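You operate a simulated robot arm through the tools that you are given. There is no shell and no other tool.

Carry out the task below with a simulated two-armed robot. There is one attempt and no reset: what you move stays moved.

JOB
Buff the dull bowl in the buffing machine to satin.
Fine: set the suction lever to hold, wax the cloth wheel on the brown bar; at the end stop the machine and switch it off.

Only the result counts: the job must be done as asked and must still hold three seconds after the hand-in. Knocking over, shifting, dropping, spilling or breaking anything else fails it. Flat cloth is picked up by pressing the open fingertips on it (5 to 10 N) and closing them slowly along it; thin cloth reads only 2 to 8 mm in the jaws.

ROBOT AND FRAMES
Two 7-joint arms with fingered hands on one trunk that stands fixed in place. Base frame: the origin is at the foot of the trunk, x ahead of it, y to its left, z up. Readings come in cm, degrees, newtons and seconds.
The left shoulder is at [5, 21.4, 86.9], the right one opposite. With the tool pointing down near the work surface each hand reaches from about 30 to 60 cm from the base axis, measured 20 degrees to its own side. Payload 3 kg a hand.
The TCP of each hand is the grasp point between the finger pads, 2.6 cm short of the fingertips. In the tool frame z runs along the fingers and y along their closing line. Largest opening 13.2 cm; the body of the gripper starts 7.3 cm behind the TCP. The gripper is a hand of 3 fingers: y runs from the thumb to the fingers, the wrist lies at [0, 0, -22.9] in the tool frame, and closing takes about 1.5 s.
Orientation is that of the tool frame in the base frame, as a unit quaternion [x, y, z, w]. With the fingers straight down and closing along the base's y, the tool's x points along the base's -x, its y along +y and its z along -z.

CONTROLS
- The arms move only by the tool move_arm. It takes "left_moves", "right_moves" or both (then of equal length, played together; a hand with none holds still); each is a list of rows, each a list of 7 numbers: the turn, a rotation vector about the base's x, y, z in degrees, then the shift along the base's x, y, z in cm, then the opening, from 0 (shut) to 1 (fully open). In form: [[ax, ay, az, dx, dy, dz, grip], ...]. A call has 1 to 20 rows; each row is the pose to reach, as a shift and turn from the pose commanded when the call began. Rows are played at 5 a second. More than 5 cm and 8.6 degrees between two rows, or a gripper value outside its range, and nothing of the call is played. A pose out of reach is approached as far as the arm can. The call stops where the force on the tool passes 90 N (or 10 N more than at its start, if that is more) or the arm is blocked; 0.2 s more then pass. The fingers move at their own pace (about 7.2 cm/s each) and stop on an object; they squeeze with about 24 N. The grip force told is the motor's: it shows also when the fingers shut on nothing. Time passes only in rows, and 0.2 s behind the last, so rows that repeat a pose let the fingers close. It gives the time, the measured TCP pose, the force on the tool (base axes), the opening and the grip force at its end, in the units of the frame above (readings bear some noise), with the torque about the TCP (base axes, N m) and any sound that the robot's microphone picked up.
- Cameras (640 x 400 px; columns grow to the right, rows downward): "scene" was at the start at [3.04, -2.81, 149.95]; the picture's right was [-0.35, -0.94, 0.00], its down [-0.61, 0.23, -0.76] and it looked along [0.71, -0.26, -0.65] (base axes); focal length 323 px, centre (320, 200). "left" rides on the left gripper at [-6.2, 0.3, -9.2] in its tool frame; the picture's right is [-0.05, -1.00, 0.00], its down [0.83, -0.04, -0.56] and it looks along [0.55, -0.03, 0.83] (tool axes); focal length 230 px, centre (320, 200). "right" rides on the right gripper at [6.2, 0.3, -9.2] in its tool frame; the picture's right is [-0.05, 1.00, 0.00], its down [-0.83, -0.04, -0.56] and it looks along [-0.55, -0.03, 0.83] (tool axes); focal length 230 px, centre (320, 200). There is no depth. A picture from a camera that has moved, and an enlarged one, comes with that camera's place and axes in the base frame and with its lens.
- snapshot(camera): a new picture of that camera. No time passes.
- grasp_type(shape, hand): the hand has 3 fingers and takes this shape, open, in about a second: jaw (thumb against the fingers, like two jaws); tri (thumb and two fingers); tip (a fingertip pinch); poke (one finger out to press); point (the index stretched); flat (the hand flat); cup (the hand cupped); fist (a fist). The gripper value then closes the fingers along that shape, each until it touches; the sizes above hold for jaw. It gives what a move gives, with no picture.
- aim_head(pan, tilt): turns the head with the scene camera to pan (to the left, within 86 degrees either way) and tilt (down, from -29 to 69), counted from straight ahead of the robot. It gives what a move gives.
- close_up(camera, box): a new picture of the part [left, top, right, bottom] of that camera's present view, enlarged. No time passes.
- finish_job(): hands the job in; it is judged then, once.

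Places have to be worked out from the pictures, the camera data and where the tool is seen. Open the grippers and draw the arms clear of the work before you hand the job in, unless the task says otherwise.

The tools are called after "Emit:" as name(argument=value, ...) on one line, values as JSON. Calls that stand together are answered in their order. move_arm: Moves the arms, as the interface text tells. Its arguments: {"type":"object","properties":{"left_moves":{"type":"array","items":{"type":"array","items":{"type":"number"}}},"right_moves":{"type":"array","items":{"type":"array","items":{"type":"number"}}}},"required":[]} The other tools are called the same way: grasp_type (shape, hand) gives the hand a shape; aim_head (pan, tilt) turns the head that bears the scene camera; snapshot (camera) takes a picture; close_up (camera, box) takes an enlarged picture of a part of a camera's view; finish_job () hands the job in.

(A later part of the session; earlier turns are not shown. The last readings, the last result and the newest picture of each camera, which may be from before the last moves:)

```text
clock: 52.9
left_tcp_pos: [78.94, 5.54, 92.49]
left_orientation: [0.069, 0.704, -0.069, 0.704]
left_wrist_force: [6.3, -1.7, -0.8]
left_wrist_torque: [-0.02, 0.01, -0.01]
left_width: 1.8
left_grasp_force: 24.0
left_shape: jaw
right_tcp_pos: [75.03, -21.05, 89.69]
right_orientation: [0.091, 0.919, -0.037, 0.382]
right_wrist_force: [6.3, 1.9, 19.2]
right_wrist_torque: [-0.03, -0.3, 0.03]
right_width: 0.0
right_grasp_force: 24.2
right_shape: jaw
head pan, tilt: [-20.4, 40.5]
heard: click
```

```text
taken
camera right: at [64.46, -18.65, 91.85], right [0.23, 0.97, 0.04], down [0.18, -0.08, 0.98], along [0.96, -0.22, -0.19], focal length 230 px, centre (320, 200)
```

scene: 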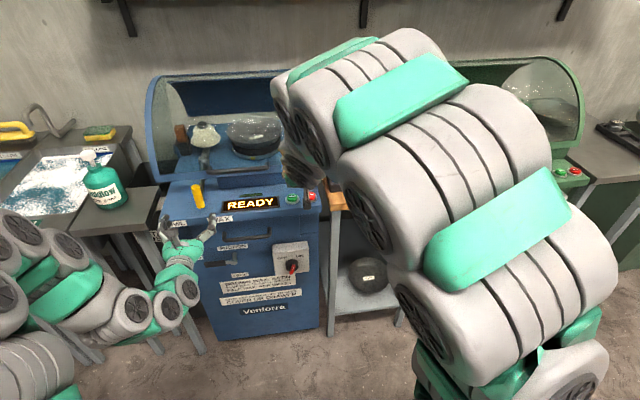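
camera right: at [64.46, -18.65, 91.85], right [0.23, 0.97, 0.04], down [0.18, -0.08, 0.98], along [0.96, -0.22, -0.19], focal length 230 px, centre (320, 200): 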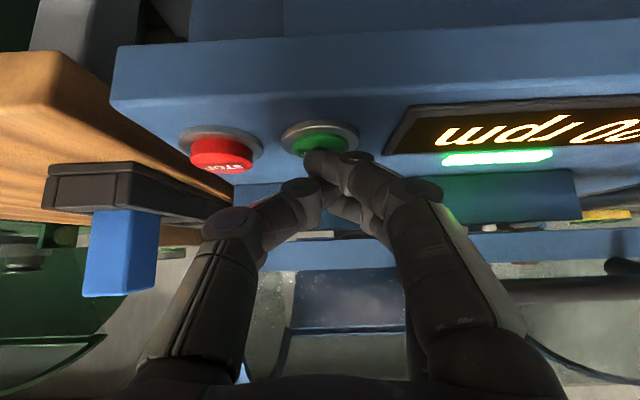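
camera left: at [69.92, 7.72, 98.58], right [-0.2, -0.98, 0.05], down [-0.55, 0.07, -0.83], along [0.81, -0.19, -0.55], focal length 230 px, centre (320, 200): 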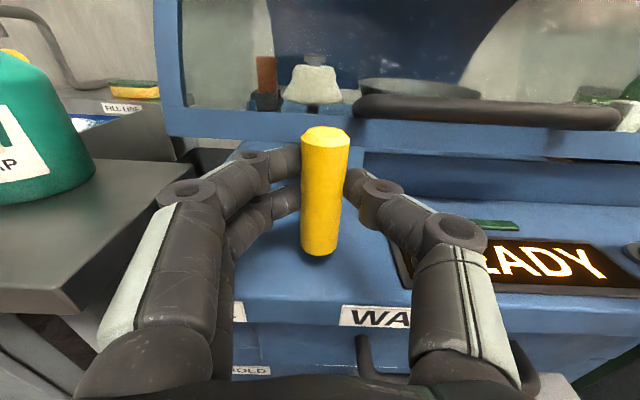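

START clicked: green lamp on and an rpm reading. I lift the right hand and carry it over STOP, while the left hand starts moving the handle toward WAX.

Emit:
move_arm(left_moves=[[0, 0, 0, 0, 0, 0, 0], [0, 0, 0, -0.08, -1.0, 0, 0], [0, 0, 0, -0.135, -2.01, 0, 0], [0, 0, 0, -0.17, -3.03, 0, 0]], right_moves=[[0, 0, 0, 0, 0, 1.2, 0], [0, 0, 0, 0, 0, 2.6, 0], [0, 0, 0, -0.6, -2.5, 2.6, 0], [0, 0, 0, -1.2, -5.0, 2.6, 0]])

Emit:
snapshot(camera="left")

Emit:
close_up(camera="scene", box=[140, 90, 300, 215])

```text
clock: 53.9
left_tcp_pos: [78.82, 2.55, 92.57]
left_orientation: [0.069, 0.704, -0.069, 0.704]
left_wrist_force: [3.9, 3.2, -6.0]
left_wrist_torque: [0.05, 0.06, 0.26]
left_width: 1.85
left_grasp_force: 23.6
left_shape: jaw
right_tcp_pos: [73.66, -26.05, 92.17]
right_orientation: [0.091, 0.919, -0.038, 0.381]
right_wrist_force: [-0.3, 0.0, 0.0]
right_wrist_torque: [0.02, -0.02, -0.03]
right_width: 0.0
right_grasp_force: 24.7
right_shape: jaw
head pan, tilt: [-20.4, 40.5]
```

```text
taken
camera left: at [69.73, 4.8, 98.61], right [-0.19, -0.98, 0.05], down [-0.55, 0.07, -0.83], along [0.81, -0.19, -0.55], focal length 230 px, centre (320, 200)
```

left: 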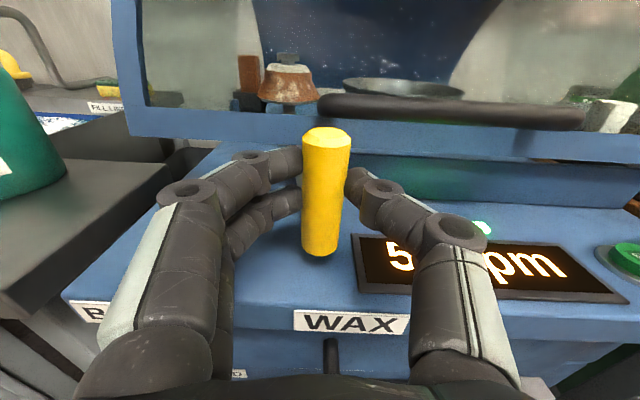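

```text
3.20 times, centred on (220, 152) of scene
camera zoom: at [3.05, -2.8, 149.95], right [-0.35, -0.94, 0.0], down [-0.61, 0.23, -0.76], along [0.71, -0.26, -0.65], focal length 1034 px, centre (640, 352)
```

zoom: 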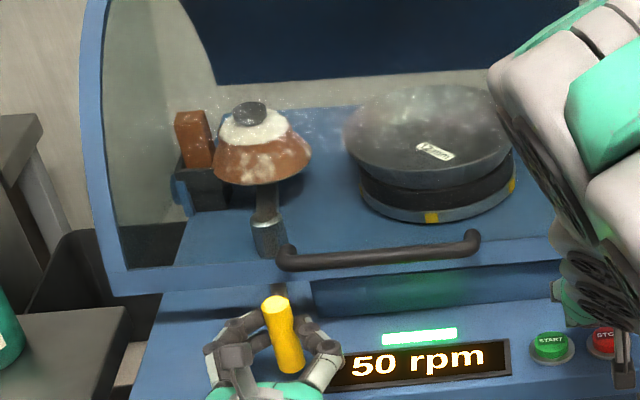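

The wheel's rim is already turning brown and the display says 50 rpm. I hold at WAX about a second more and look closely at the coverage.

Emit:
move_arm(left_moves=[[0, 0, 0, 0, 0, 0, 0], [0, 0, 0, 0, 0, 0, 0], [0, 0, 0, 0, 0, 0, 0], [0, 0, 0, 0, 0, 0, 0]])

Emit:
close_up(camera="scene", box=[175, 105, 245, 150])

Emit:
close_up(camera="left", box=[220, 30, 360, 130])

```text
clock: 54.9
left_tcp_pos: [78.81, 2.55, 92.46]
left_orientation: [0.069, 0.704, -0.07, 0.704]
left_wrist_force: [7.9, 2.4, -7.3]
left_wrist_torque: [0.01, 0.13, 0.31]
left_width: 1.82
left_grasp_force: 23.9
left_shape: jaw
right_tcp_pos: [73.66, -26.0, 92.18]
right_orientation: [0.091, 0.919, -0.038, 0.38]
right_wrist_force: [0.1, 0.2, 0.8]
right_wrist_torque: [-0.03, 0.0, -0.03]
right_width: 0.0
right_grasp_force: 24.1
right_shape: jaw
head pan, tilt: [-20.4, 40.5]
```

```text
8.89 times, centred on (210, 128) of scene
camera zoom: at [3.06, -2.8, 149.95], right [-0.35, -0.94, 0.0], down [-0.61, 0.23, -0.76], along [0.71, -0.26, -0.65], focal length 2872 px, centre (1298, 844)
```

zoom: 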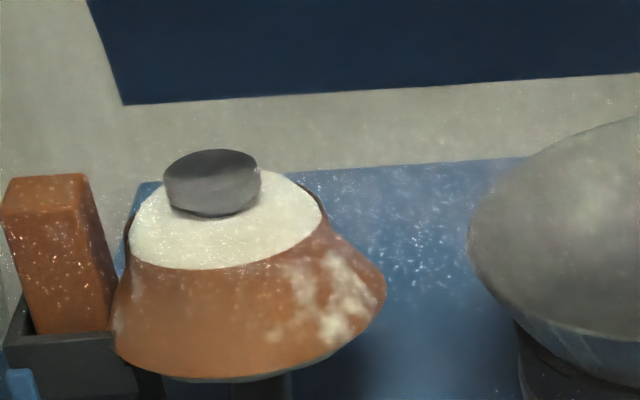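

```text
4.00 times, centred on (290, 80) of left
camera zoom: at [69.71, 4.74, 98.62], right [-0.2, -0.98, 0.05], down [-0.55, 0.07, -0.83], along [0.81, -0.19, -0.55], focal length 920 px, centre (440, 680)
```

zoom: 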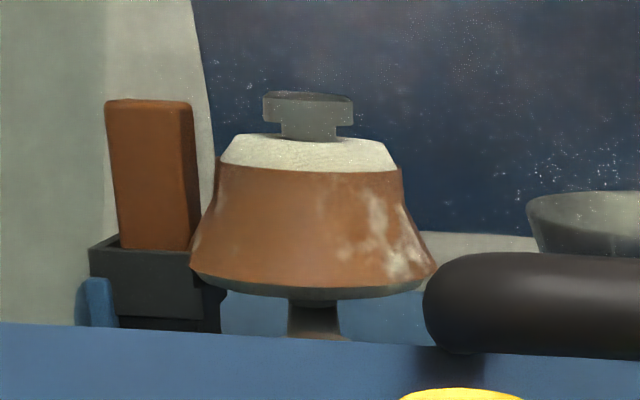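

The rim is mostly brown with some white patches left, the wheel still against the bar. I hold another 1.5 s.

Emit:
move_arm(left_moves=[[0, 0, 0, 0, 0, 0, 0], [0, 0, 0, 0, 0, 0, 0], [0, 0, 0, 0, 0, 0, 0], [0, 0, 0, 0, 0, 0, 0], [0, 0, 0, 0, 0, 0, 0], [0, 0, 0, 0, 0, 0, 0], [0, 0, 0, 0, 0, 0, 0]])

Emit:
close_up(camera="scene", box=[140, 90, 300, 215])

Emit:
close_up(camera="left", box=[220, 30, 360, 130])

```text
clock: 56.5
left_tcp_pos: [78.75, 2.71, 92.54]
left_orientation: [0.069, 0.704, -0.069, 0.704]
left_wrist_force: [6.5, 2.8, -8.4]
left_wrist_torque: [0.03, 0.11, 0.3]
left_width: 1.87
left_grasp_force: 24.5
left_shape: jaw
right_tcp_pos: [73.74, -25.95, 92.14]
right_orientation: [0.091, 0.919, -0.037, 0.381]
right_wrist_force: [0.2, -0.7, 0.1]
right_wrist_torque: [0.03, 0.0, 0.0]
right_width: 0.0
right_grasp_force: 23.9
right_shape: jaw
head pan, tilt: [-20.4, 40.5]
```

```text
3.20 times, centred on (220, 152) of scene
camera zoom: at [3.06, -2.8, 149.95], right [-0.35, -0.94, 0.0], down [-0.61, 0.23, -0.76], along [0.71, -0.26, -0.65], focal length 1034 px, centre (640, 352)
```

zoom: 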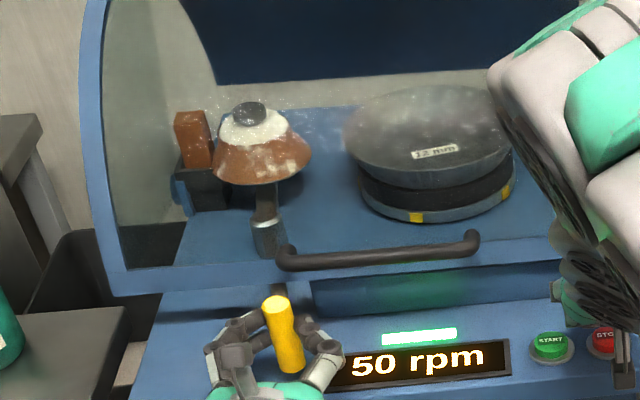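

```text
4.00 times, centred on (290, 80) of left
camera zoom: at [69.71, 4.74, 98.63], right [-0.2, -0.98, 0.05], down [-0.55, 0.07, -0.83], along [0.81, -0.19, -0.55], focal length 920 px, centre (440, 680)
```

zoom: 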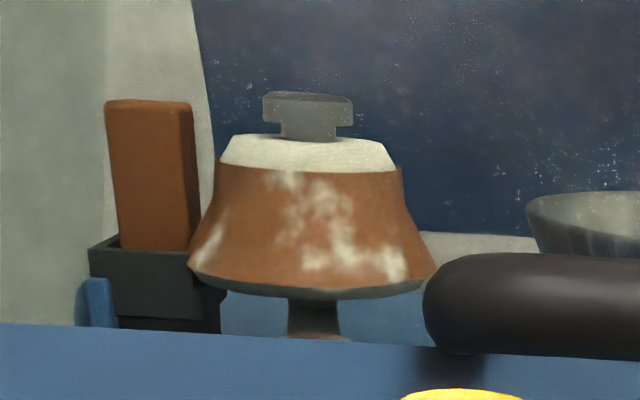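

Patches remain and are rotating with the wheel; pressing force is only a few newtons. I press the handle a little further toward WAX and hold another second.

Emit:
move_arm(left_moves=[[0, 0, 0, -0.04, -0.3, 0, 0], [0, 0, 0, -0.08, -0.6, 0, 0], [0, 0, 0, -0.08, -0.6, 0, 0], [0, 0, 0, -0.08, -0.6, 0, 0], [0, 0, 0, -0.08, -0.6, 0, 0], [0, 0, 0, -0.08, -0.6, 0, 0]])

Emit:
close_up(camera="left", box=[220, 30, 360, 130])

Emit:
close_up(camera="scene", box=[140, 90, 300, 215])

```text
clock: 57.9
left_tcp_pos: [78.6, 2.0, 92.51]
left_orientation: [0.069, 0.704, -0.069, 0.704]
left_wrist_force: [1.7, 19.7, -11.0]
left_wrist_torque: [-0.06, 0.19, 0.61]
left_width: 1.75
left_grasp_force: 23.8
left_shape: jaw
right_tcp_pos: [73.67, -26.07, 92.27]
right_orientation: [0.091, 0.92, -0.038, 0.38]
right_wrist_force: [-0.2, 0.7, -0.6]
right_wrist_torque: [-0.03, -0.01, -0.05]
right_width: 0.01
right_grasp_force: 24.0
right_shape: jaw
head pan, tilt: [-20.4, 40.5]
```

```text
4.00 times, centred on (290, 80) of left
camera zoom: at [69.57, 4.18, 98.66], right [-0.19, -0.98, 0.05], down [-0.55, 0.07, -0.83], along [0.81, -0.19, -0.55], focal length 920 px, centre (440, 680)
```

zoom: 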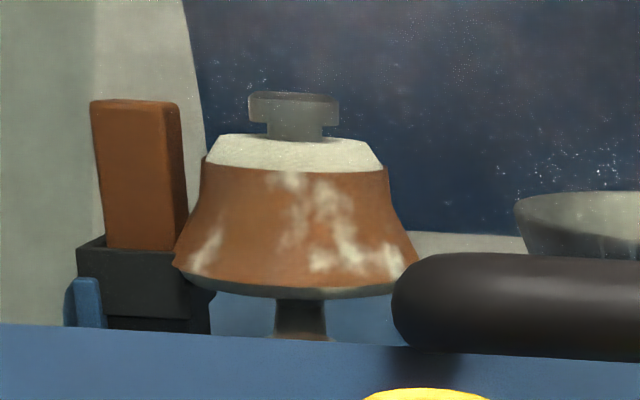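

```text
3.20 times, centred on (220, 152) of scene
camera zoom: at [3.06, -2.77, 149.95], right [-0.35, -0.94, 0.0], down [-0.61, 0.23, -0.76], along [0.71, -0.26, -0.65], focal length 1034 px, centre (640, 352)
```

zoom: 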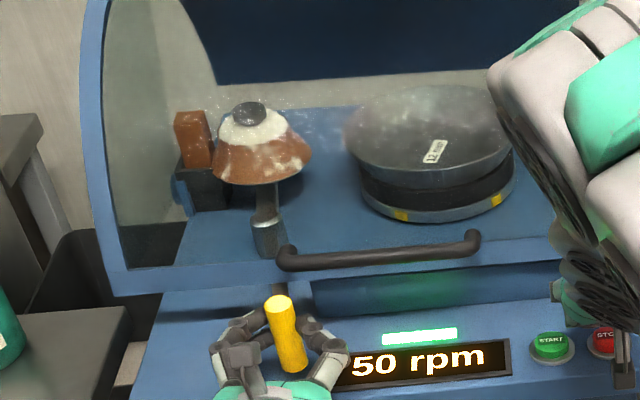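

Force is now 20 N against the bar. I hold one more second and compare the wheel again.

Emit:
move_arm(left_moves=[[0, 0, 0, 0, 0, 0, 0], [0, 0, 0, 0, 0, 0, 0], [0, 0, 0, 0, 0, 0, 0], [0, 0, 0, 0, 0, 0, 0], [0, 0, 0, 0, 0, 0, 0]])

Emit:
close_up(camera="left", box=[220, 30, 360, 130])

Emit:
close_up(camera="scene", box=[175, 105, 245, 150])

```text
clock: 59.1
left_tcp_pos: [78.66, 1.89, 92.45]
left_orientation: [0.069, 0.704, -0.069, 0.704]
left_wrist_force: [1.5, 21.4, -11.4]
left_wrist_torque: [-0.09, 0.22, 0.6]
left_width: 1.79
left_grasp_force: 24.4
left_shape: jaw
right_tcp_pos: [73.69, -26.02, 92.28]
right_orientation: [0.091, 0.919, -0.037, 0.381]
right_wrist_force: [0.4, -1.0, -0.2]
right_wrist_torque: [0.0, -0.01, 0.03]
right_width: 0.0
right_grasp_force: 23.7
right_shape: jaw
head pan, tilt: [-20.4, 40.5]
```

```text
4.00 times, centred on (290, 80) of left
camera zoom: at [69.56, 4.15, 98.66], right [-0.19, -0.98, 0.05], down [-0.55, 0.07, -0.83], along [0.81, -0.19, -0.55], focal length 920 px, centre (440, 680)
```

zoom: 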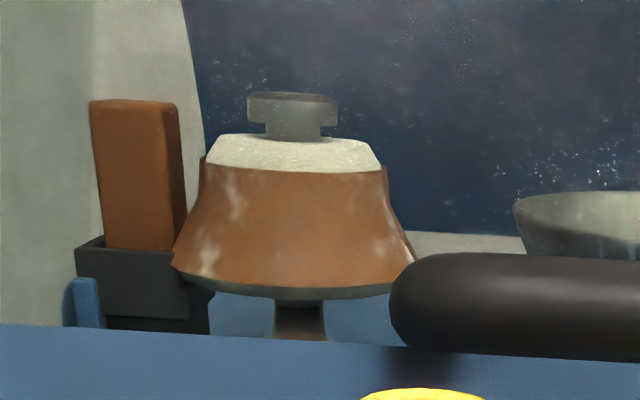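

```text
8.89 times, centred on (210, 128) of scene
camera zoom: at [3.06, -2.77, 149.95], right [-0.35, -0.94, 0.0], down [-0.61, 0.23, -0.76], along [0.71, -0.26, -0.65], focal length 2872 px, centre (1298, 844)
```

zoom: 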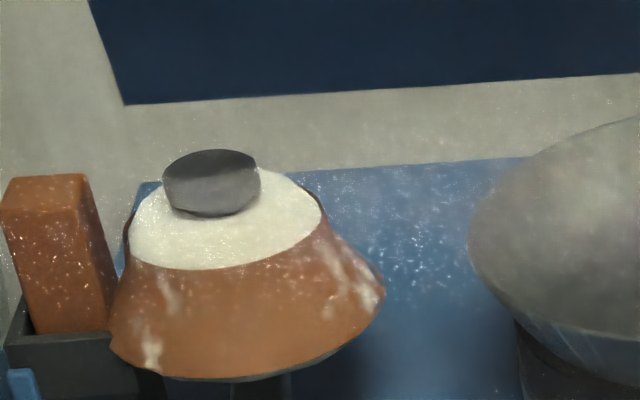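

Coverage has clearly increased, only thin streaks remain. I hold two more seconds and check again.

Emit:
move_arm(left_moves=[[0, 0, 0, 0, 0, 0, 0], [0, 0, 0, 0, 0, 0, 0], [0, 0, 0, 0, 0, 0, 0], [0, 0, 0, 0, 0, 0, 0], [0, 0, 0, 0, 0, 0, 0], [0, 0, 0, 0, 0, 0, 0], [0, 0, 0, 0, 0, 0, 0], [0, 0, 0, 0, 0, 0, 0]])

Emit:
close_up(camera="left", box=[220, 30, 360, 130])

Emit:
close_up(camera="scene", box=[140, 90, 300, 215])

```text
clock: 60.9
left_tcp_pos: [78.61, 1.96, 92.56]
left_orientation: [0.07, 0.704, -0.07, 0.704]
left_wrist_force: [0.6, 20.6, -11.1]
left_wrist_torque: [-0.1, 0.18, 0.6]
left_width: 1.77
left_grasp_force: 24.2
left_shape: jaw
right_tcp_pos: [73.73, -26.12, 92.13]
right_orientation: [0.091, 0.92, -0.038, 0.38]
right_wrist_force: [-0.9, 0.1, -0.3]
right_wrist_torque: [0.03, 0.01, 0.0]
right_width: 0.0
right_grasp_force: 24.0
right_shape: jaw
head pan, tilt: [-20.4, 40.5]
```

```text
4.00 times, centred on (290, 80) of left
camera zoom: at [69.56, 4.14, 98.67], right [-0.19, -0.98, 0.05], down [-0.55, 0.07, -0.83], along [0.81, -0.19, -0.55], focal length 920 px, centre (440, 680)
```

zoom: 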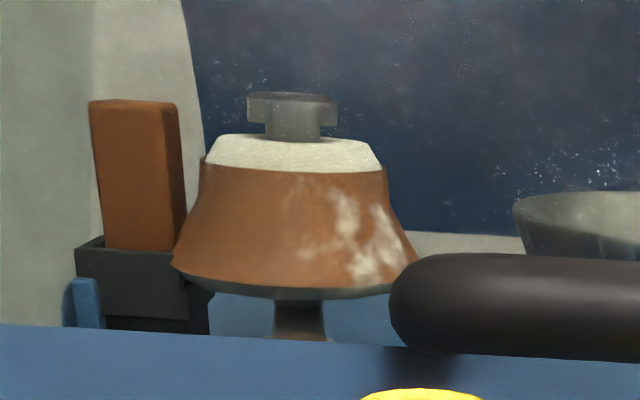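

```text
3.20 times, centred on (220, 152) of scene
camera zoom: at [3.06, -2.77, 149.95], right [-0.35, -0.94, 0.0], down [-0.61, 0.23, -0.76], along [0.71, -0.26, -0.65], focal length 1034 px, centre (640, 352)
```

zoom: 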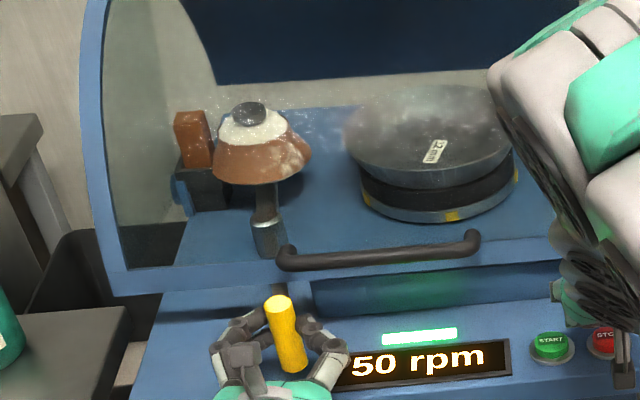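

The wheel is waxed brown all round (patchy cloth texture rotating unchanged). I now swing the handle away from WAX toward BOWL, stopping at about u 24 to check.

Emit:
move_arm(left_moves=[[0, 0, 0, 0.1, 1.51, 0, 0], [0, 0, 0, 0.19, 3.02, 0, 0], [0, 0, 0, 0.34, 4.52, 0, 0], [0, 0, 0, 0.58, 6.0, 0, 0], [0, 0, 0, 0.78, 6.98, 0, 0]])

Emit:
close_up(camera="scene", box=[140, 90, 300, 215])

Emit:
snapshot(camera="left")

```text
clock: 62.1
left_tcp_pos: [79.39, 8.75, 92.43]
left_orientation: [0.07, 0.703, -0.069, 0.705]
left_wrist_force: [6.6, -5.2, 1.4]
left_wrist_torque: [-0.03, -0.04, -0.34]
left_width: 1.73
left_grasp_force: 24.3
left_shape: jaw
right_tcp_pos: [73.74, -26.13, 92.28]
right_orientation: [0.091, 0.919, -0.037, 0.381]
right_wrist_force: [-0.5, 0.3, 0.1]
right_wrist_torque: [0.02, -0.02, 0.01]
right_width: 0.0
right_grasp_force: 24.3
right_shape: jaw
head pan, tilt: [-20.4, 40.5]
```

```text
3.20 times, centred on (220, 152) of scene
camera zoom: at [3.04, -2.82, 149.95], right [-0.35, -0.94, 0.0], down [-0.61, 0.23, -0.76], along [0.71, -0.26, -0.65], focal length 1034 px, centre (640, 352)
```

zoom: 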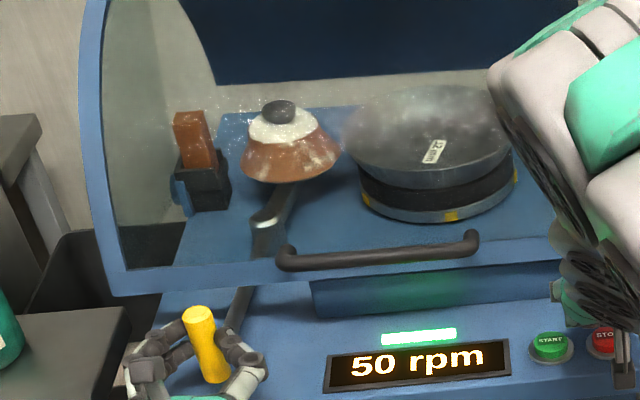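

```text
taken
camera left: at [70.35, 11.01, 98.61], right [-0.2, -0.98, 0.05], down [-0.55, 0.07, -0.83], along [0.81, -0.19, -0.55], focal length 230 px, centre (320, 200)
```

left: 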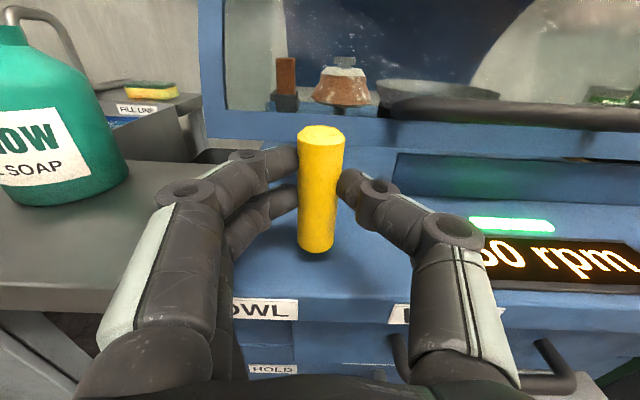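

The wheel is nearly at the bowl now. I advance in half-centimetre steps toward BOWL and watch for contact force.

Emit:
move_arm(left_moves=[[0, 0, 0, 0.12, 0.5, 0, 0], [0, 0, 0, 0.25, 1.0, 0, 0], [0, 0, 0, 0.38, 1.5, 0, 0]])

Emit:
close_up(camera="scene", box=[140, 90, 300, 215])

```text
clock: 62.9
left_tcp_pos: [79.75, 10.42, 92.45]
left_orientation: [0.071, 0.704, -0.071, 0.704]
left_wrist_force: [1.4, -3.5, -2.1]
left_wrist_torque: [-0.01, 0.03, -0.21]
left_width: 1.71
left_grasp_force: 23.7
left_shape: jaw
right_tcp_pos: [73.72, -26.05, 92.32]
right_orientation: [0.091, 0.919, -0.037, 0.381]
right_wrist_force: [-0.8, 0.0, -0.3]
right_wrist_torque: [-0.02, -0.01, 0.02]
right_width: 0.01
right_grasp_force: 24.2
right_shape: jaw
head pan, tilt: [-20.4, 40.5]
```

```text
3.20 times, centred on (220, 152) of scene
camera zoom: at [3.04, -2.81, 149.95], right [-0.35, -0.94, 0.0], down [-0.61, 0.23, -0.76], along [0.71, -0.26, -0.65], focal length 1034 px, centre (640, 352)
```

zoom: 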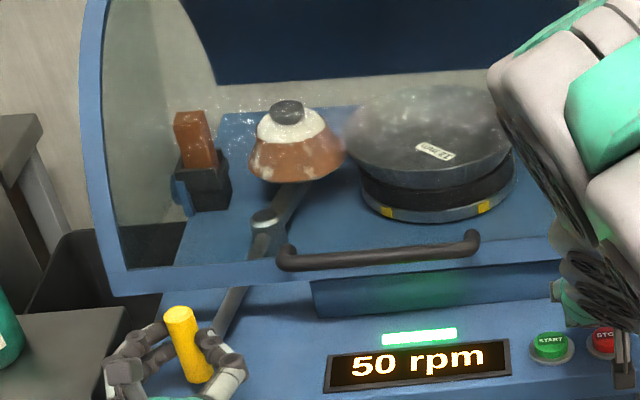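

No contact force yet (wheel just short of the bowl wall). I advance another 1.5 cm slowly.

Emit:
move_arm(left_moves=[[0, 0, 0, 0.12, 0.4, 0, 0], [0, 0, 0, 0.24, 0.8, 0, 0], [0, 0, 0, 0.36, 1.2, 0, 0], [0, 0, 0, 0.48, 1.5, 0, 0]])

Emit:
close_up(camera="scene", box=[140, 90, 300, 215])

```text
clock: 63.9
left_tcp_pos: [80.24, 11.99, 92.42]
left_orientation: [0.07, 0.704, -0.071, 0.703]
left_wrist_force: [3.0, -5.0, 0.3]
left_wrist_torque: [0.01, -0.03, -0.26]
left_width: 1.67
left_grasp_force: 24.1
left_shape: jaw
right_tcp_pos: [73.59, -26.12, 92.34]
right_orientation: [0.091, 0.919, -0.037, 0.381]
right_wrist_force: [-0.7, 0.3, -0.4]
right_wrist_torque: [-0.04, 0.0, 0.04]
right_width: 0.0
right_grasp_force: 24.5
right_shape: jaw
head pan, tilt: [-20.4, 40.5]
```

```text
3.20 times, centred on (220, 152) of scene
camera zoom: at [3.04, -2.82, 149.95], right [-0.35, -0.94, 0.0], down [-0.61, 0.23, -0.76], along [0.71, -0.26, -0.65], focal length 1034 px, centre (640, 352)
```

zoom: 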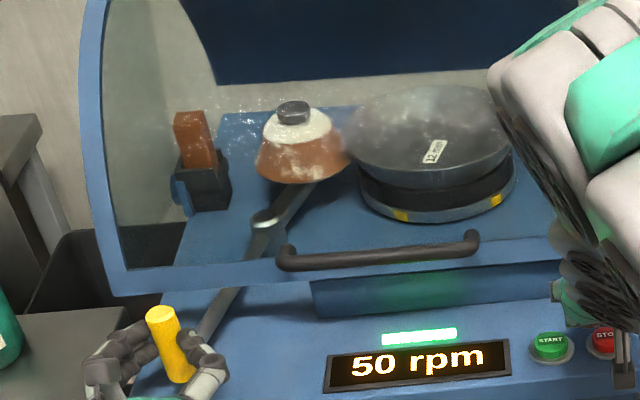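

The wheel is at the bowl's edge, force still about 5 N. I go on in small steps.

Emit:
move_arm(left_moves=[[0, 0, 0, 0.14, 0.4, 0, 0], [0, 0, 0, 0.28, 0.8, 0, 0], [0, 0, 0, 0.42, 1.2, 0, 0]])

Emit:
close_up(camera="scene", box=[140, 90, 300, 215])

```text
clock: 64.7
left_tcp_pos: [80.54, 13.14, 92.36]
left_orientation: [0.07, 0.704, -0.07, 0.704]
left_wrist_force: [2.3, -4.7, 0.3]
left_wrist_torque: [-0.02, 0.0, -0.13]
left_width: 1.63
left_grasp_force: 24.2
left_shape: jaw
right_tcp_pos: [73.72, -26.04, 92.31]
right_orientation: [0.091, 0.919, -0.037, 0.381]
right_wrist_force: [-0.2, 0.3, -0.3]
right_wrist_torque: [0.0, -0.03, 0.01]
right_width: 0.0
right_grasp_force: 24.1
right_shape: jaw
head pan, tilt: [-20.4, 40.5]
```

```text
3.20 times, centred on (220, 152) of scene
camera zoom: at [3.04, -2.81, 149.95], right [-0.35, -0.94, 0.0], down [-0.61, 0.23, -0.76], along [0.71, -0.26, -0.65], focal length 1034 px, centre (640, 352)
```

zoom: 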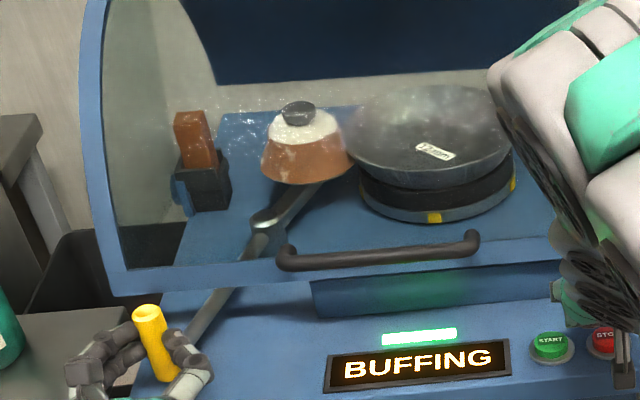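

Display says BUFFING: contact made. I hold here and watch the display.

Emit:
move_arm(left_moves=[[0, 0, 0, 0, 0, 0, 0], [0, 0, 0, 0, 0, 0, 0], [0, 0, 0, 0, 0, 0, 0], [0, 0, 0, 0, 0, 0, 0], [0, 0, 0, 0, 0, 0, 0]])

Emit:
close_up(camera="scene", box=[140, 90, 300, 215])

```text
clock: 65.9
left_tcp_pos: [80.6, 13.11, 92.41]
left_orientation: [0.07, 0.703, -0.07, 0.704]
left_wrist_force: [-1.1, -3.4, 0.3]
left_wrist_torque: [0.01, 0.01, -0.09]
left_width: 1.63
left_grasp_force: 23.8
left_shape: jaw
right_tcp_pos: [73.6, -26.1, 92.2]
right_orientation: [0.09, 0.919, -0.037, 0.382]
right_wrist_force: [-0.4, 0.4, 0.3]
right_wrist_torque: [0.0, 0.0, 0.0]
right_width: 0.0
right_grasp_force: 24.2
right_shape: jaw
head pan, tilt: [-20.4, 40.5]
```

```text
3.20 times, centred on (220, 152) of scene
camera zoom: at [3.03, -2.81, 149.95], right [-0.35, -0.94, 0.0], down [-0.61, 0.23, -0.76], along [0.71, -0.26, -0.65], focal length 1034 px, centre (640, 352)
```

zoom: 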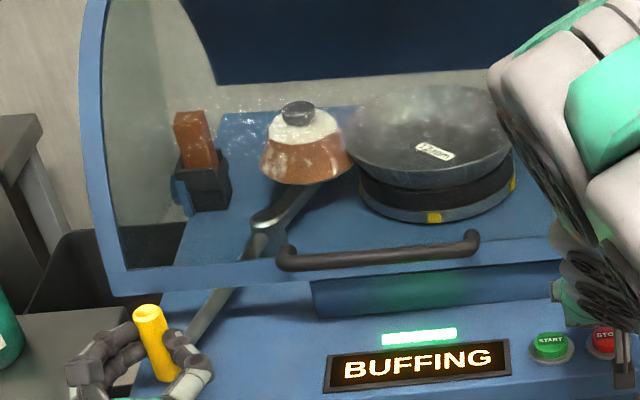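

Still BUFFING; I keep holding in two-second spans and watch bowl and display.

Emit:
move_arm(left_moves=[[0, 0, 0, 0, 0, 0, 0], [0, 0, 0, 0, 0, 0, 0], [0, 0, 0, 0, 0, 0, 0], [0, 0, 0, 0, 0, 0, 0], [0, 0, 0, 0, 0, 0, 0], [0, 0, 0, 0, 0, 0, 0], [0, 0, 0, 0, 0, 0, 0], [0, 0, 0, 0, 0, 0, 0], [0, 0, 0, 0, 0, 0, 0]])

Emit:
close_up(camera="scene", box=[140, 90, 300, 215])

Emit:
snapshot(camera="left")

```text
clock: 67.9
left_tcp_pos: [80.69, 13.27, 92.41]
left_orientation: [0.07, 0.704, -0.07, 0.703]
left_wrist_force: [-1.1, -2.3, -1.0]
left_wrist_torque: [-0.01, -0.02, -0.08]
left_width: 1.63
left_grasp_force: 23.6
left_shape: jaw
right_tcp_pos: [73.64, -25.93, 92.32]
right_orientation: [0.091, 0.919, -0.037, 0.381]
right_wrist_force: [-0.5, 0.3, 0.0]
right_wrist_torque: [0.04, 0.01, 0.02]
right_width: 0.0
right_grasp_force: 23.9
right_shape: jaw
head pan, tilt: [-20.4, 40.5]
```

```text
3.20 times, centred on (220, 152) of scene
camera zoom: at [3.03, -2.81, 149.95], right [-0.35, -0.94, 0.0], down [-0.61, 0.23, -0.76], along [0.71, -0.26, -0.65], focal length 1034 px, centre (640, 352)
```

zoom: 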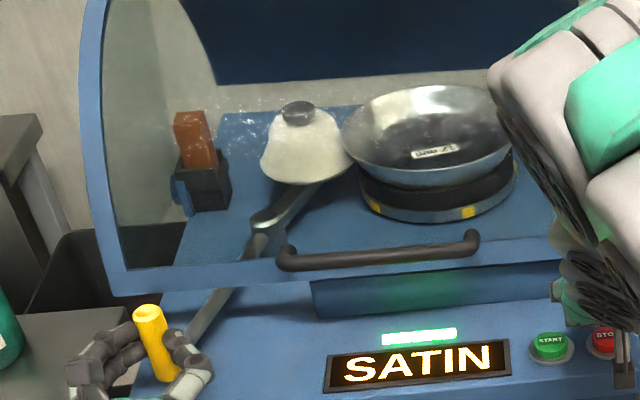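

```text
taken
camera left: at [71.64, 15.32, 98.64], right [-0.2, -0.98, 0.05], down [-0.55, 0.07, -0.83], along [0.81, -0.19, -0.55], focal length 230 px, centre (320, 200)
```

left: 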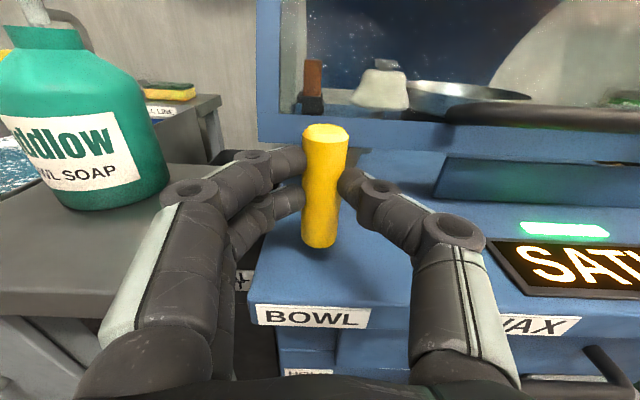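

SATIN reached, and the bowl shines satin. I swing the wheel off the bowl back to the middle at once, then check the right hand's alignment over STOP.

Emit:
move_arm(left_moves=[[0, 0, 0, -0.57, -1.42, 0, 0], [0, 0, 0, -1.06, -2.85, 0, 0], [0, 0, 0, -1.46, -4.3, 0, 0], [0, 0, 0, -1.77, -5.77, 0, 0]])

Emit:
snapshot(camera="right")

Emit:
close_up(camera="scene", box=[140, 90, 300, 215])

```text
clock: 68.9
left_tcp_pos: [78.85, 7.17, 92.51]
left_orientation: [0.071, 0.705, -0.071, 0.702]
left_wrist_force: [-30.4, 6.3, -5.5]
left_wrist_torque: [0.01, 0.1, 0.07]
left_width: 2.11
left_grasp_force: 23.8
left_shape: jaw
right_tcp_pos: [73.64, -26.04, 92.25]
right_orientation: [0.091, 0.919, -0.037, 0.381]
right_wrist_force: [-0.5, -0.5, -0.4]
right_wrist_torque: [0.01, 0.02, 0.03]
right_width: 0.0
right_grasp_force: 23.8
right_shape: jaw
head pan, tilt: [-20.4, 40.5]
```

```text
taken
camera right: at [63.1, -23.65, 94.45], right [0.23, 0.97, 0.04], down [0.18, -0.08, 0.98], along [0.96, -0.22, -0.2], focal length 230 px, centre (320, 200)
```

right: 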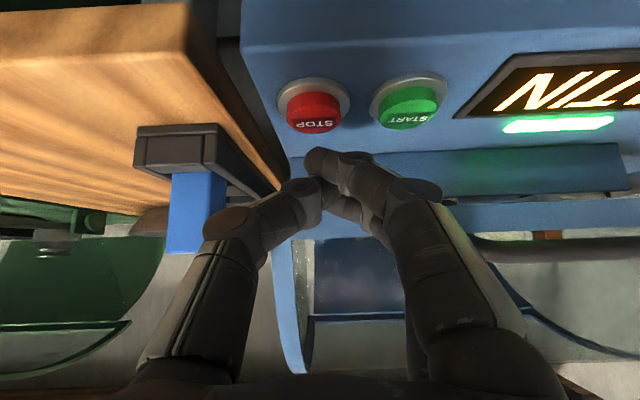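

```text
3.20 times, centred on (220, 152) of scene
camera zoom: at [3.0, -2.8, 149.95], right [-0.35, -0.94, 0.0], down [-0.61, 0.23, -0.76], along [0.71, -0.26, -0.65], focal length 1034 px, centre (640, 352)
```

zoom: 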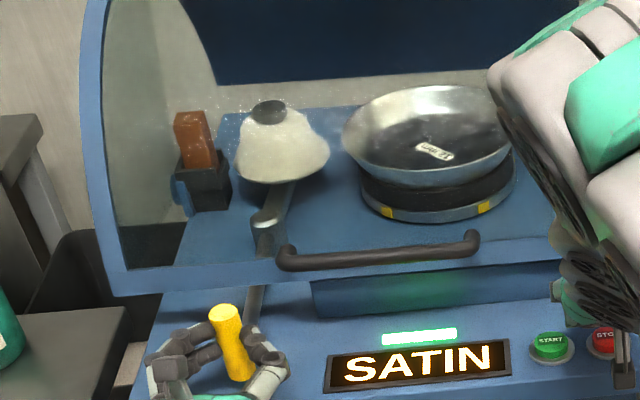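

Wheel is off the bowl; display still SATIN. STOP sits slightly right and nearer relative to my tip; I shift accordingly and press it down in steps.

Emit:
move_arm(right_moves=[[0, 0, 0, 0.75, -0.75, -1.0, 0], [0, 0, 0, 0.75, -0.75, -1.8, 0], [0, 0, 0, 0.75, -0.75, -2.3, 0], [0, 0, 0, 0.75, -0.75, -2.7, 0]])

Emit:
snapshot(camera="right")

Emit:
close_up(camera="scene", box=[140, 90, 300, 215])

```text
clock: 69.9
left_tcp_pos: [78.81, 7.39, 92.65]
left_orientation: [0.069, 0.704, -0.07, 0.703]
left_wrist_force: [-31.1, 4.5, -13.7]
left_wrist_torque: [0.07, 0.24, 0.01]
left_width: 2.14
left_grasp_force: 24.4
left_shape: jaw
right_tcp_pos: [74.52, -26.77, 89.64]
right_orientation: [0.091, 0.919, -0.036, 0.382]
right_wrist_force: [2.5, 3.3, 18.3]
right_wrist_torque: [0.04, -0.13, 0.04]
right_width: 0.01
right_grasp_force: 23.9
right_shape: jaw
head pan, tilt: [-20.4, 40.5]
heard: click
```

```text
taken
camera right: at [63.96, -24.35, 91.8], right [0.23, 0.97, 0.04], down [0.18, -0.08, 0.98], along [0.96, -0.22, -0.19], focal length 230 px, centre (320, 200)
```

right: 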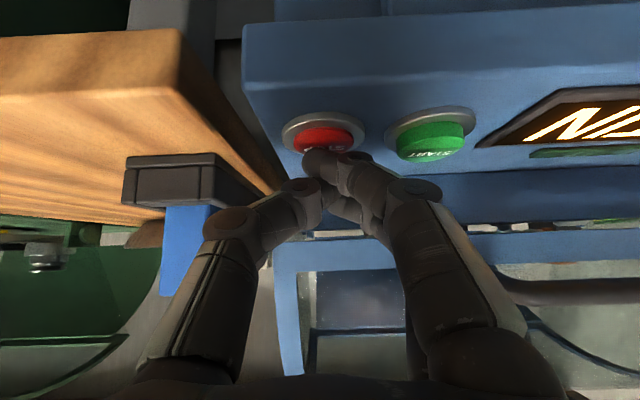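

```text
3.20 times, centred on (220, 152) of scene
camera zoom: at [2.99, -2.78, 149.95], right [-0.35, -0.94, 0.0], down [-0.61, 0.23, -0.76], along [0.71, -0.26, -0.65], focal length 1034 px, centre (640, 352)
```

zoom: 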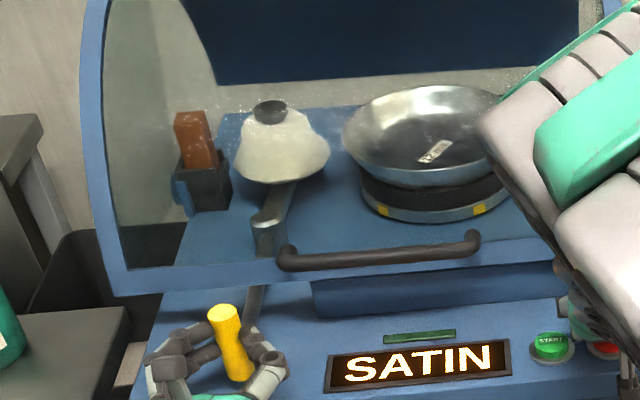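

STOP clicked, lamp off, the wheel stands free between bar and bowl. I retrace the right hand up, back and down to level in front of the switch, while the left releases the handle and backs off.

Emit:
move_arm(left_moves=[[0, 0, 0, 0, 0, 0, 0.4], [0, 0, 0, 0, 0, 0, 0.75], [0, 0, 0, 0, 0, 0, 0.75], [0, 0, 0, 0, 0, 0, 0.75], [0, 0, 0, 0, 0, 0, 0.75], [0, 0, 0, -1.7, 0.34, 0, 0.75], [0, 0, 0, -3.4, 0.68, 0, 0.75], [0, 0, 0, -5.1, 1.02, 0, 0.75], [0, 0, 0, -6.87, 1.37, 0, 0.75], [0, 0, 0, -6.87, 1.37, 0, 0.75], [0, 0, 0, -6.87, 1.37, 0, 0.75], [0, 0, 0, -6.87, 1.37, 0, 0.75], [0, 0, 0, -6.87, 1.37, 0, 0.75], [0, 0, 0, -6.87, 1.37, 0, 0.75]], right_moves=[[0, 0, 0, 0, 0, 2, 0], [0, 0, 0, 0, 0, 5, 0], [0, 0, 0, -2.5, 1.5, 8, 0], [0, 0, 0, -5, 3, 10, 0], [0, 0, 0, -7.7, 4.8, 10.5, 0], [0, 0, 0, -7.7, 4.8, 5.6, 0], [0, 0, 0, -7.7, 4.8, 0.7, 0], [0, 0, 0, -7.7, 4.8, -4.2, 0], [0, 0, 0, -7.7, 4.8, -9.1, 0], [0, 0, 0, -7.7, 4.8, -14, 0], [0, 0, 0, -7.7, 4.8, -18.9, 0.3], [0, 0, 0, -7.7, 4.8, -23.8, 0.45], [0, 0, 0, -7.7, 4.8, -28.7, 0.45], [0, 0, 0, -7.7, 4.8, -33.4, 0.45]])

Emit:
snapshot(camera="scene")

Emit:
snapshot(camera="left")

```text
clock: 72.9
left_tcp_pos: [72.16, 8.76, 92.37]
left_orientation: [0.07, 0.704, -0.07, 0.703]
left_wrist_force: [-0.3, -0.6, 0.0]
left_wrist_torque: [0.0, 0.03, 0.0]
left_width: 9.9
left_grasp_force: 0.0
left_shape: jaw
right_tcp_pos: [66.61, -22.05, 55.87]
right_orientation: [0.091, 0.92, -0.037, 0.38]
right_wrist_force: [-0.5, -0.4, 0.2]
right_wrist_torque: [-0.03, -0.01, 0.01]
right_width: 5.89
right_grasp_force: 0.0
right_shape: jaw
head pan, tilt: [-20.4, 40.5]
```

```text
taken
```

scene: 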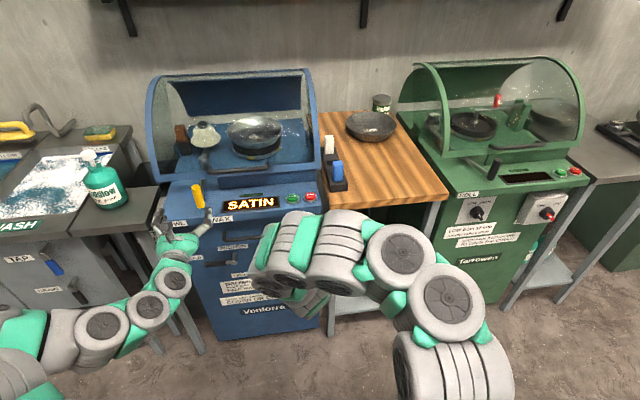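

```text
taken
camera left: at [63.05, 10.97, 98.64], right [-0.2, -0.98, 0.05], down [-0.55, 0.07, -0.83], along [0.81, -0.19, -0.55], focal length 230 px, centre (320, 200)
```

left: 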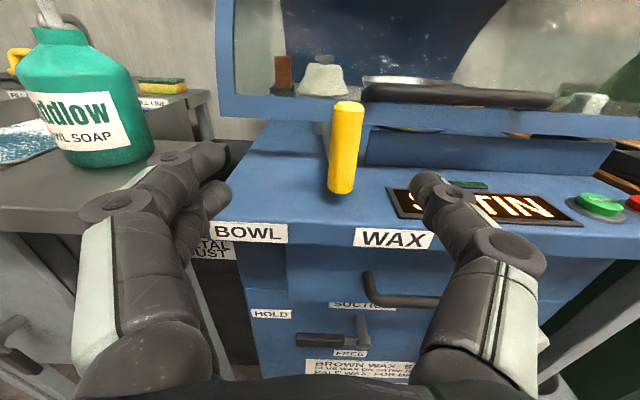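

Handle freed and at rest; SATIN still shown. I bring the right hand back to level in front of the switch.

Emit:
move_arm(right_moves=[[-1.46, -7.36, 0, -0.45, 0.87, -0.2, 0.45], [-2.92, -14.7, 0, -0.9, 1.73, -0.5, 0.45], [-4.39, -22.1, 0, -1.35, 2.6, -0.75, 0.45], [-5.85, -29.4, 0, -1.8, 3.47, -1.0, 0.45], [-7.31, -36.8, 0, -2.25, 4.33, -1.2, 0.45], [-8.77, -44.1, 0, -2.65, 5.2, -1.4, 0.45]])

Emit:
move_arm(right_moves=[[7.36, -1.46, 0, 0, 0, 1, 0.45], [14.7, -2.92, 0, 0, 0, 2, 0.45], [22.1, -4.39, 0, 0, 0, 3, 0.45], [29.4, -5.85, 0, 0, 0, 4, 0.45], [36.8, -7.31, 0, 0, 0, 5, 0.45], [44.1, -8.77, 0, 0.1, 0.05, 6, 0.45]])

Emit:
snapshot(camera="right")

```text
clock: 74.3
left_tcp_pos: [72.02, 8.69, 92.55]
left_orientation: [0.069, 0.704, -0.069, 0.704]
left_wrist_force: [0.3, 0.0, 0.6]
left_wrist_torque: [0.01, 0.03, 0.0]
left_width: 9.9
left_grasp_force: 0.0
left_shape: jaw
right_tcp_pos: [64.15, -16.75, 54.66]
right_orientation: [0.069, 0.703, -0.07, 0.704]
right_wrist_force: [0.3, -0.1, 0.2]
right_wrist_torque: [0.03, 0.0, 0.01]
right_width: 5.88
right_grasp_force: 0.0
right_shape: jaw
head pan, tilt: [-20.4, 40.5]
```

```text
clock: 75.7
left_tcp_pos: [72.01, 8.76, 92.37]
left_orientation: [0.069, 0.703, -0.069, 0.704]
left_wrist_force: [0.3, -0.2, 0.3]
left_wrist_torque: [-0.01, 0.03, -0.01]
left_width: 9.91
left_grasp_force: 0.0
left_shape: jaw
right_tcp_pos: [64.13, -16.95, 60.65]
right_orientation: [0.335, 0.623, 0.206, 0.676]
right_wrist_force: [-0.5, -0.7, -0.2]
right_wrist_torque: [-0.01, 0.03, 0.01]
right_width: 5.89
right_grasp_force: 0.1
right_shape: jaw
head pan, tilt: [-20.4, 40.5]
```

```text
taken
camera right: at [56.11, -10.6, 56.52], right [0.13, 0.65, 0.74], down [-0.66, -0.5, 0.56], along [0.74, -0.57, 0.37], focal length 230 px, centre (320, 200)
```

right: 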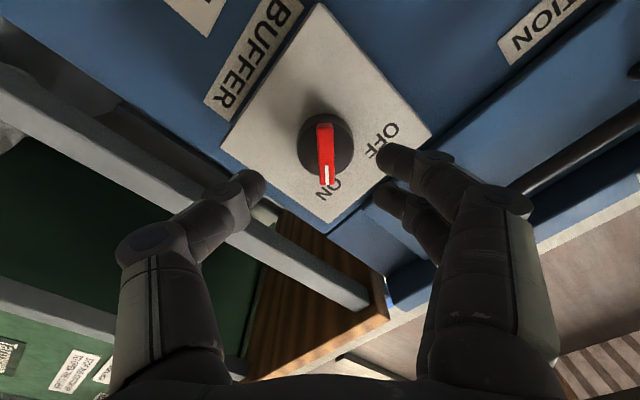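

The bar is aligned with the jaw plane at ON, offset about 0.4 cm. I correct, move forward 3.2 cm, and close on the bar.

Emit:
move_arm(right_moves=[[0, 0, 0, 0.05, 0.27, 0.28, 0.45], [0, 0, 0, 1.6, -0.04, 0.28, 0.45], [0, 0, 0, 3.19, -0.35, 0.28, 0.45], [0, 0, 0, 3.19, -0.35, 0.28, 0.3], [0, 0, 0, 3.19, -0.35, 0.28, 0.1], [0, 0, 0, 3.19, -0.35, 0.28, 0], [0, 0, 0, 3.19, -0.35, 0.28, 0], [0, 0, 0, 3.19, -0.35, 0.28, 0], [0, 0, 0, 3.19, -0.35, 0.28, 0]])

Emit:
close_up(camera="right", box=[200, 60, 460, 222])

```text
clock: 77.7
left_tcp_pos: [72.08, 8.52, 92.51]
left_orientation: [0.07, 0.704, -0.07, 0.703]
left_wrist_force: [0.4, -0.7, 0.3]
left_wrist_torque: [0.01, 0.0, 0.01]
left_width: 9.87
left_grasp_force: 0.1
left_shape: jaw
right_tcp_pos: [67.45, -17.27, 60.99]
right_orientation: [0.333, 0.624, 0.206, 0.676]
right_wrist_force: [0.7, -0.7, -0.6]
right_wrist_torque: [-0.01, 0.03, -0.03]
right_width: 0.58
right_grasp_force: 24.1
right_shape: jaw
head pan, tilt: [-20.4, 40.5]
```

```text
2.46 times, centred on (330, 141) of right
camera zoom: at [59.39, -10.96, 56.87], right [0.13, 0.66, 0.74], down [-0.66, -0.5, 0.56], along [0.74, -0.57, 0.37], focal length 566 px, centre (295, 345)
```

zoom: 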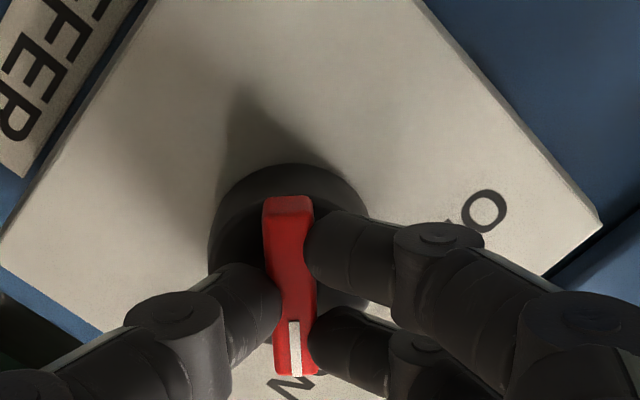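

Gripped cleanly with no side load. I roll the hand counter-clockwise 90° to turn the switch to OFF, in two halves.

Emit:
move_arm(right_moves=[[-7.36, 1.46, 0, 0, 0, 0, 0], [-14.7, 2.92, 0, 0, 0, 0, 0], [-22.1, 4.39, 0, 0, 0, 0, 0], [-29.4, 5.85, 0, 0, 0, 0, 0], [-36.8, 7.31, 0, 0, 0, 0, 0], [-44.1, 8.77, 0, 0, 0, 0, 0]])

Emit:
move_arm(right_moves=[[-7.36, 1.46, 0, 0, 0, 0, 0], [-14.7, 2.92, 0, 0, 0, 0, 0], [-22.1, 4.39, 0, 0, 0, 0, 0], [-29.4, 5.85, 0, 0, 0, 0, 0], [-36.8, 7.31, 0, 0, 0, 0, 0], [-44.1, 8.77, 0, 0, 0, 0, 0], [-44.1, 8.77, 0, 0, 0, 0, 0]])

Emit:
snapshot(camera="right")

Emit:
snapshot(camera="left")

```text
clock: 79.1
left_tcp_pos: [72.2, 8.66, 92.5]
left_orientation: [0.07, 0.703, -0.07, 0.704]
left_wrist_force: [-0.2, -0.5, 0.3]
left_wrist_torque: [0.03, -0.01, -0.01]
left_width: 9.88
left_grasp_force: 0.1
left_shape: jaw
right_tcp_pos: [67.54, -17.2, 61.13]
right_orientation: [0.068, 0.704, -0.069, 0.704]
right_wrist_force: [3.2, -3.8, -4.0]
right_wrist_torque: [0.01, 0.07, -0.07]
right_width: 0.55
right_grasp_force: 23.7
right_shape: jaw
head pan, tilt: [-20.4, 40.5]
```

```text
clock: 80.7
left_tcp_pos: [72.12, 8.75, 92.54]
left_orientation: [0.069, 0.703, -0.069, 0.704]
left_wrist_force: [0.0, -0.1, -0.4]
left_wrist_torque: [0.0, 0.02, 0.0]
left_width: 9.91
left_grasp_force: 0.0
left_shape: jaw
right_tcp_pos: [67.52, -17.36, 60.94]
right_orientation: [-0.205, 0.677, -0.333, 0.623]
right_wrist_force: [2.6, -8.2, -1.9]
right_wrist_torque: [0.02, 0.05, -0.17]
right_width: 0.56
right_grasp_force: 24.0
right_shape: jaw
head pan, tilt: [-20.4, 40.5]
```

```text
taken
camera right: at [57.61, -19.5, 56.35], right [0.14, 0.73, -0.67], down [-0.43, 0.65, 0.62], along [0.89, 0.2, 0.41], focal length 230 px, centre (320, 200)
```

right: 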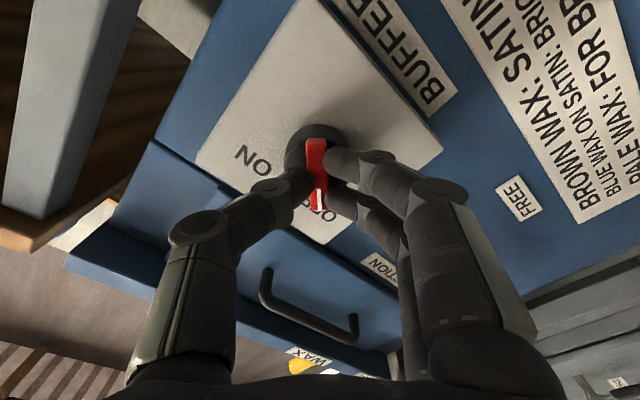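

```text
taken
camera left: at [63.06, 10.91, 98.64], right [-0.2, -0.98, 0.05], down [-0.55, 0.07, -0.83], along [0.81, -0.19, -0.55], focal length 230 px, centre (320, 200)
```

left: 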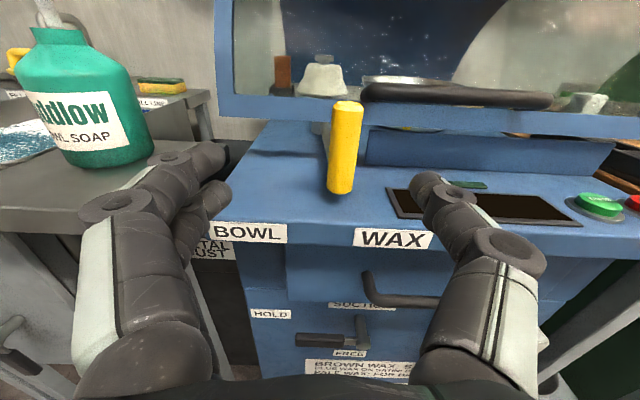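

The display is dark: switched off. I open the right jaw, back off, and roll level while lowering away from the switch; the left stays.

Emit:
move_arm(right_moves=[[0, 0, 0, 0, 0, 0, 0.4], [0, 0, 0, 0, 0, 0, 0.5], [0, 0, 0, 0, 0, 0, 0.5], [0, 0, 0, 0, 0, 0, 0.5], [0, 0, 0, -1.72, 0.34, 0, 0.5], [0, 0, 0, -3.43, 0.68, 0, 0.5], [7.36, -1.46, 0, -3.43, 0.68, -1, 0.5], [14.7, -2.92, 0, -3.43, 0.68, -2, 0.5], [22.1, -4.39, 0, -3.43, 0.68, -3, 0.5], [29.4, -5.85, 0, -3.43, 0.68, -4, 0.5], [36.8, -7.31, 0, -3.43, 0.68, -5, 0.5], [44.1, -8.77, 0, -3.43, 0.68, -6, 0.5]])

Emit:
snapshot(camera="right")

Emit:
snapshot(camera="scene")

```text
clock: 83.3
left_tcp_pos: [72.22, 8.76, 92.46]
left_orientation: [0.07, 0.703, -0.07, 0.704]
left_wrist_force: [-0.3, 0.0, 0.4]
left_wrist_torque: [-0.03, 0.01, 0.01]
left_width: 9.9
left_grasp_force: 0.1
left_shape: jaw
right_tcp_pos: [63.97, -16.69, 54.82]
right_orientation: [0.069, 0.704, -0.068, 0.704]
right_wrist_force: [-0.9, 0.7, -0.3]
right_wrist_torque: [0.03, 0.02, 0.0]
right_width: 6.55
right_grasp_force: 0.0
right_shape: jaw
head pan, tilt: [-20.4, 40.5]
```

```text
taken
camera right: at [55.04, -14.51, 48.78], right [0.19, 0.98, 0.05], down [-0.55, 0.06, 0.83], along [0.81, -0.19, 0.55], focal length 230 px, centre (320, 200)
```

right: 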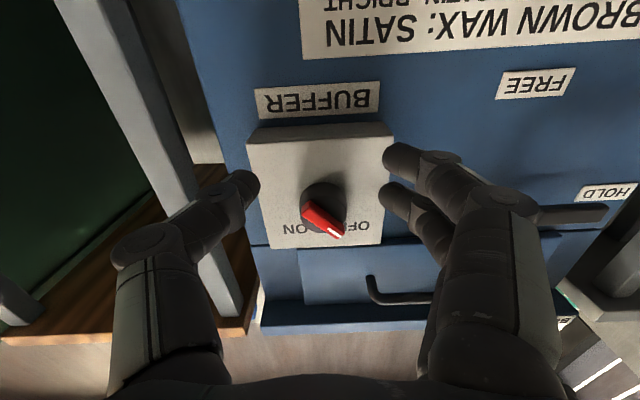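

```text
taken
```

scene: 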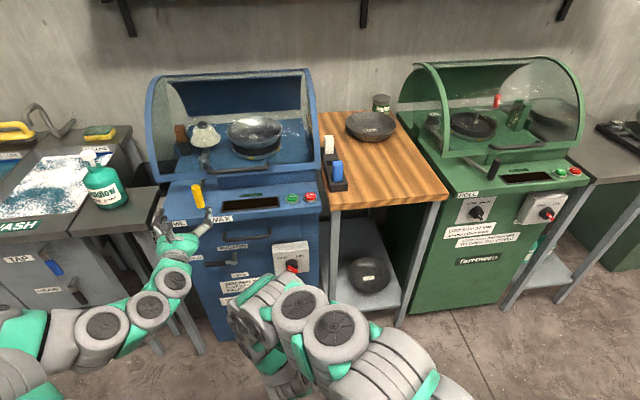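

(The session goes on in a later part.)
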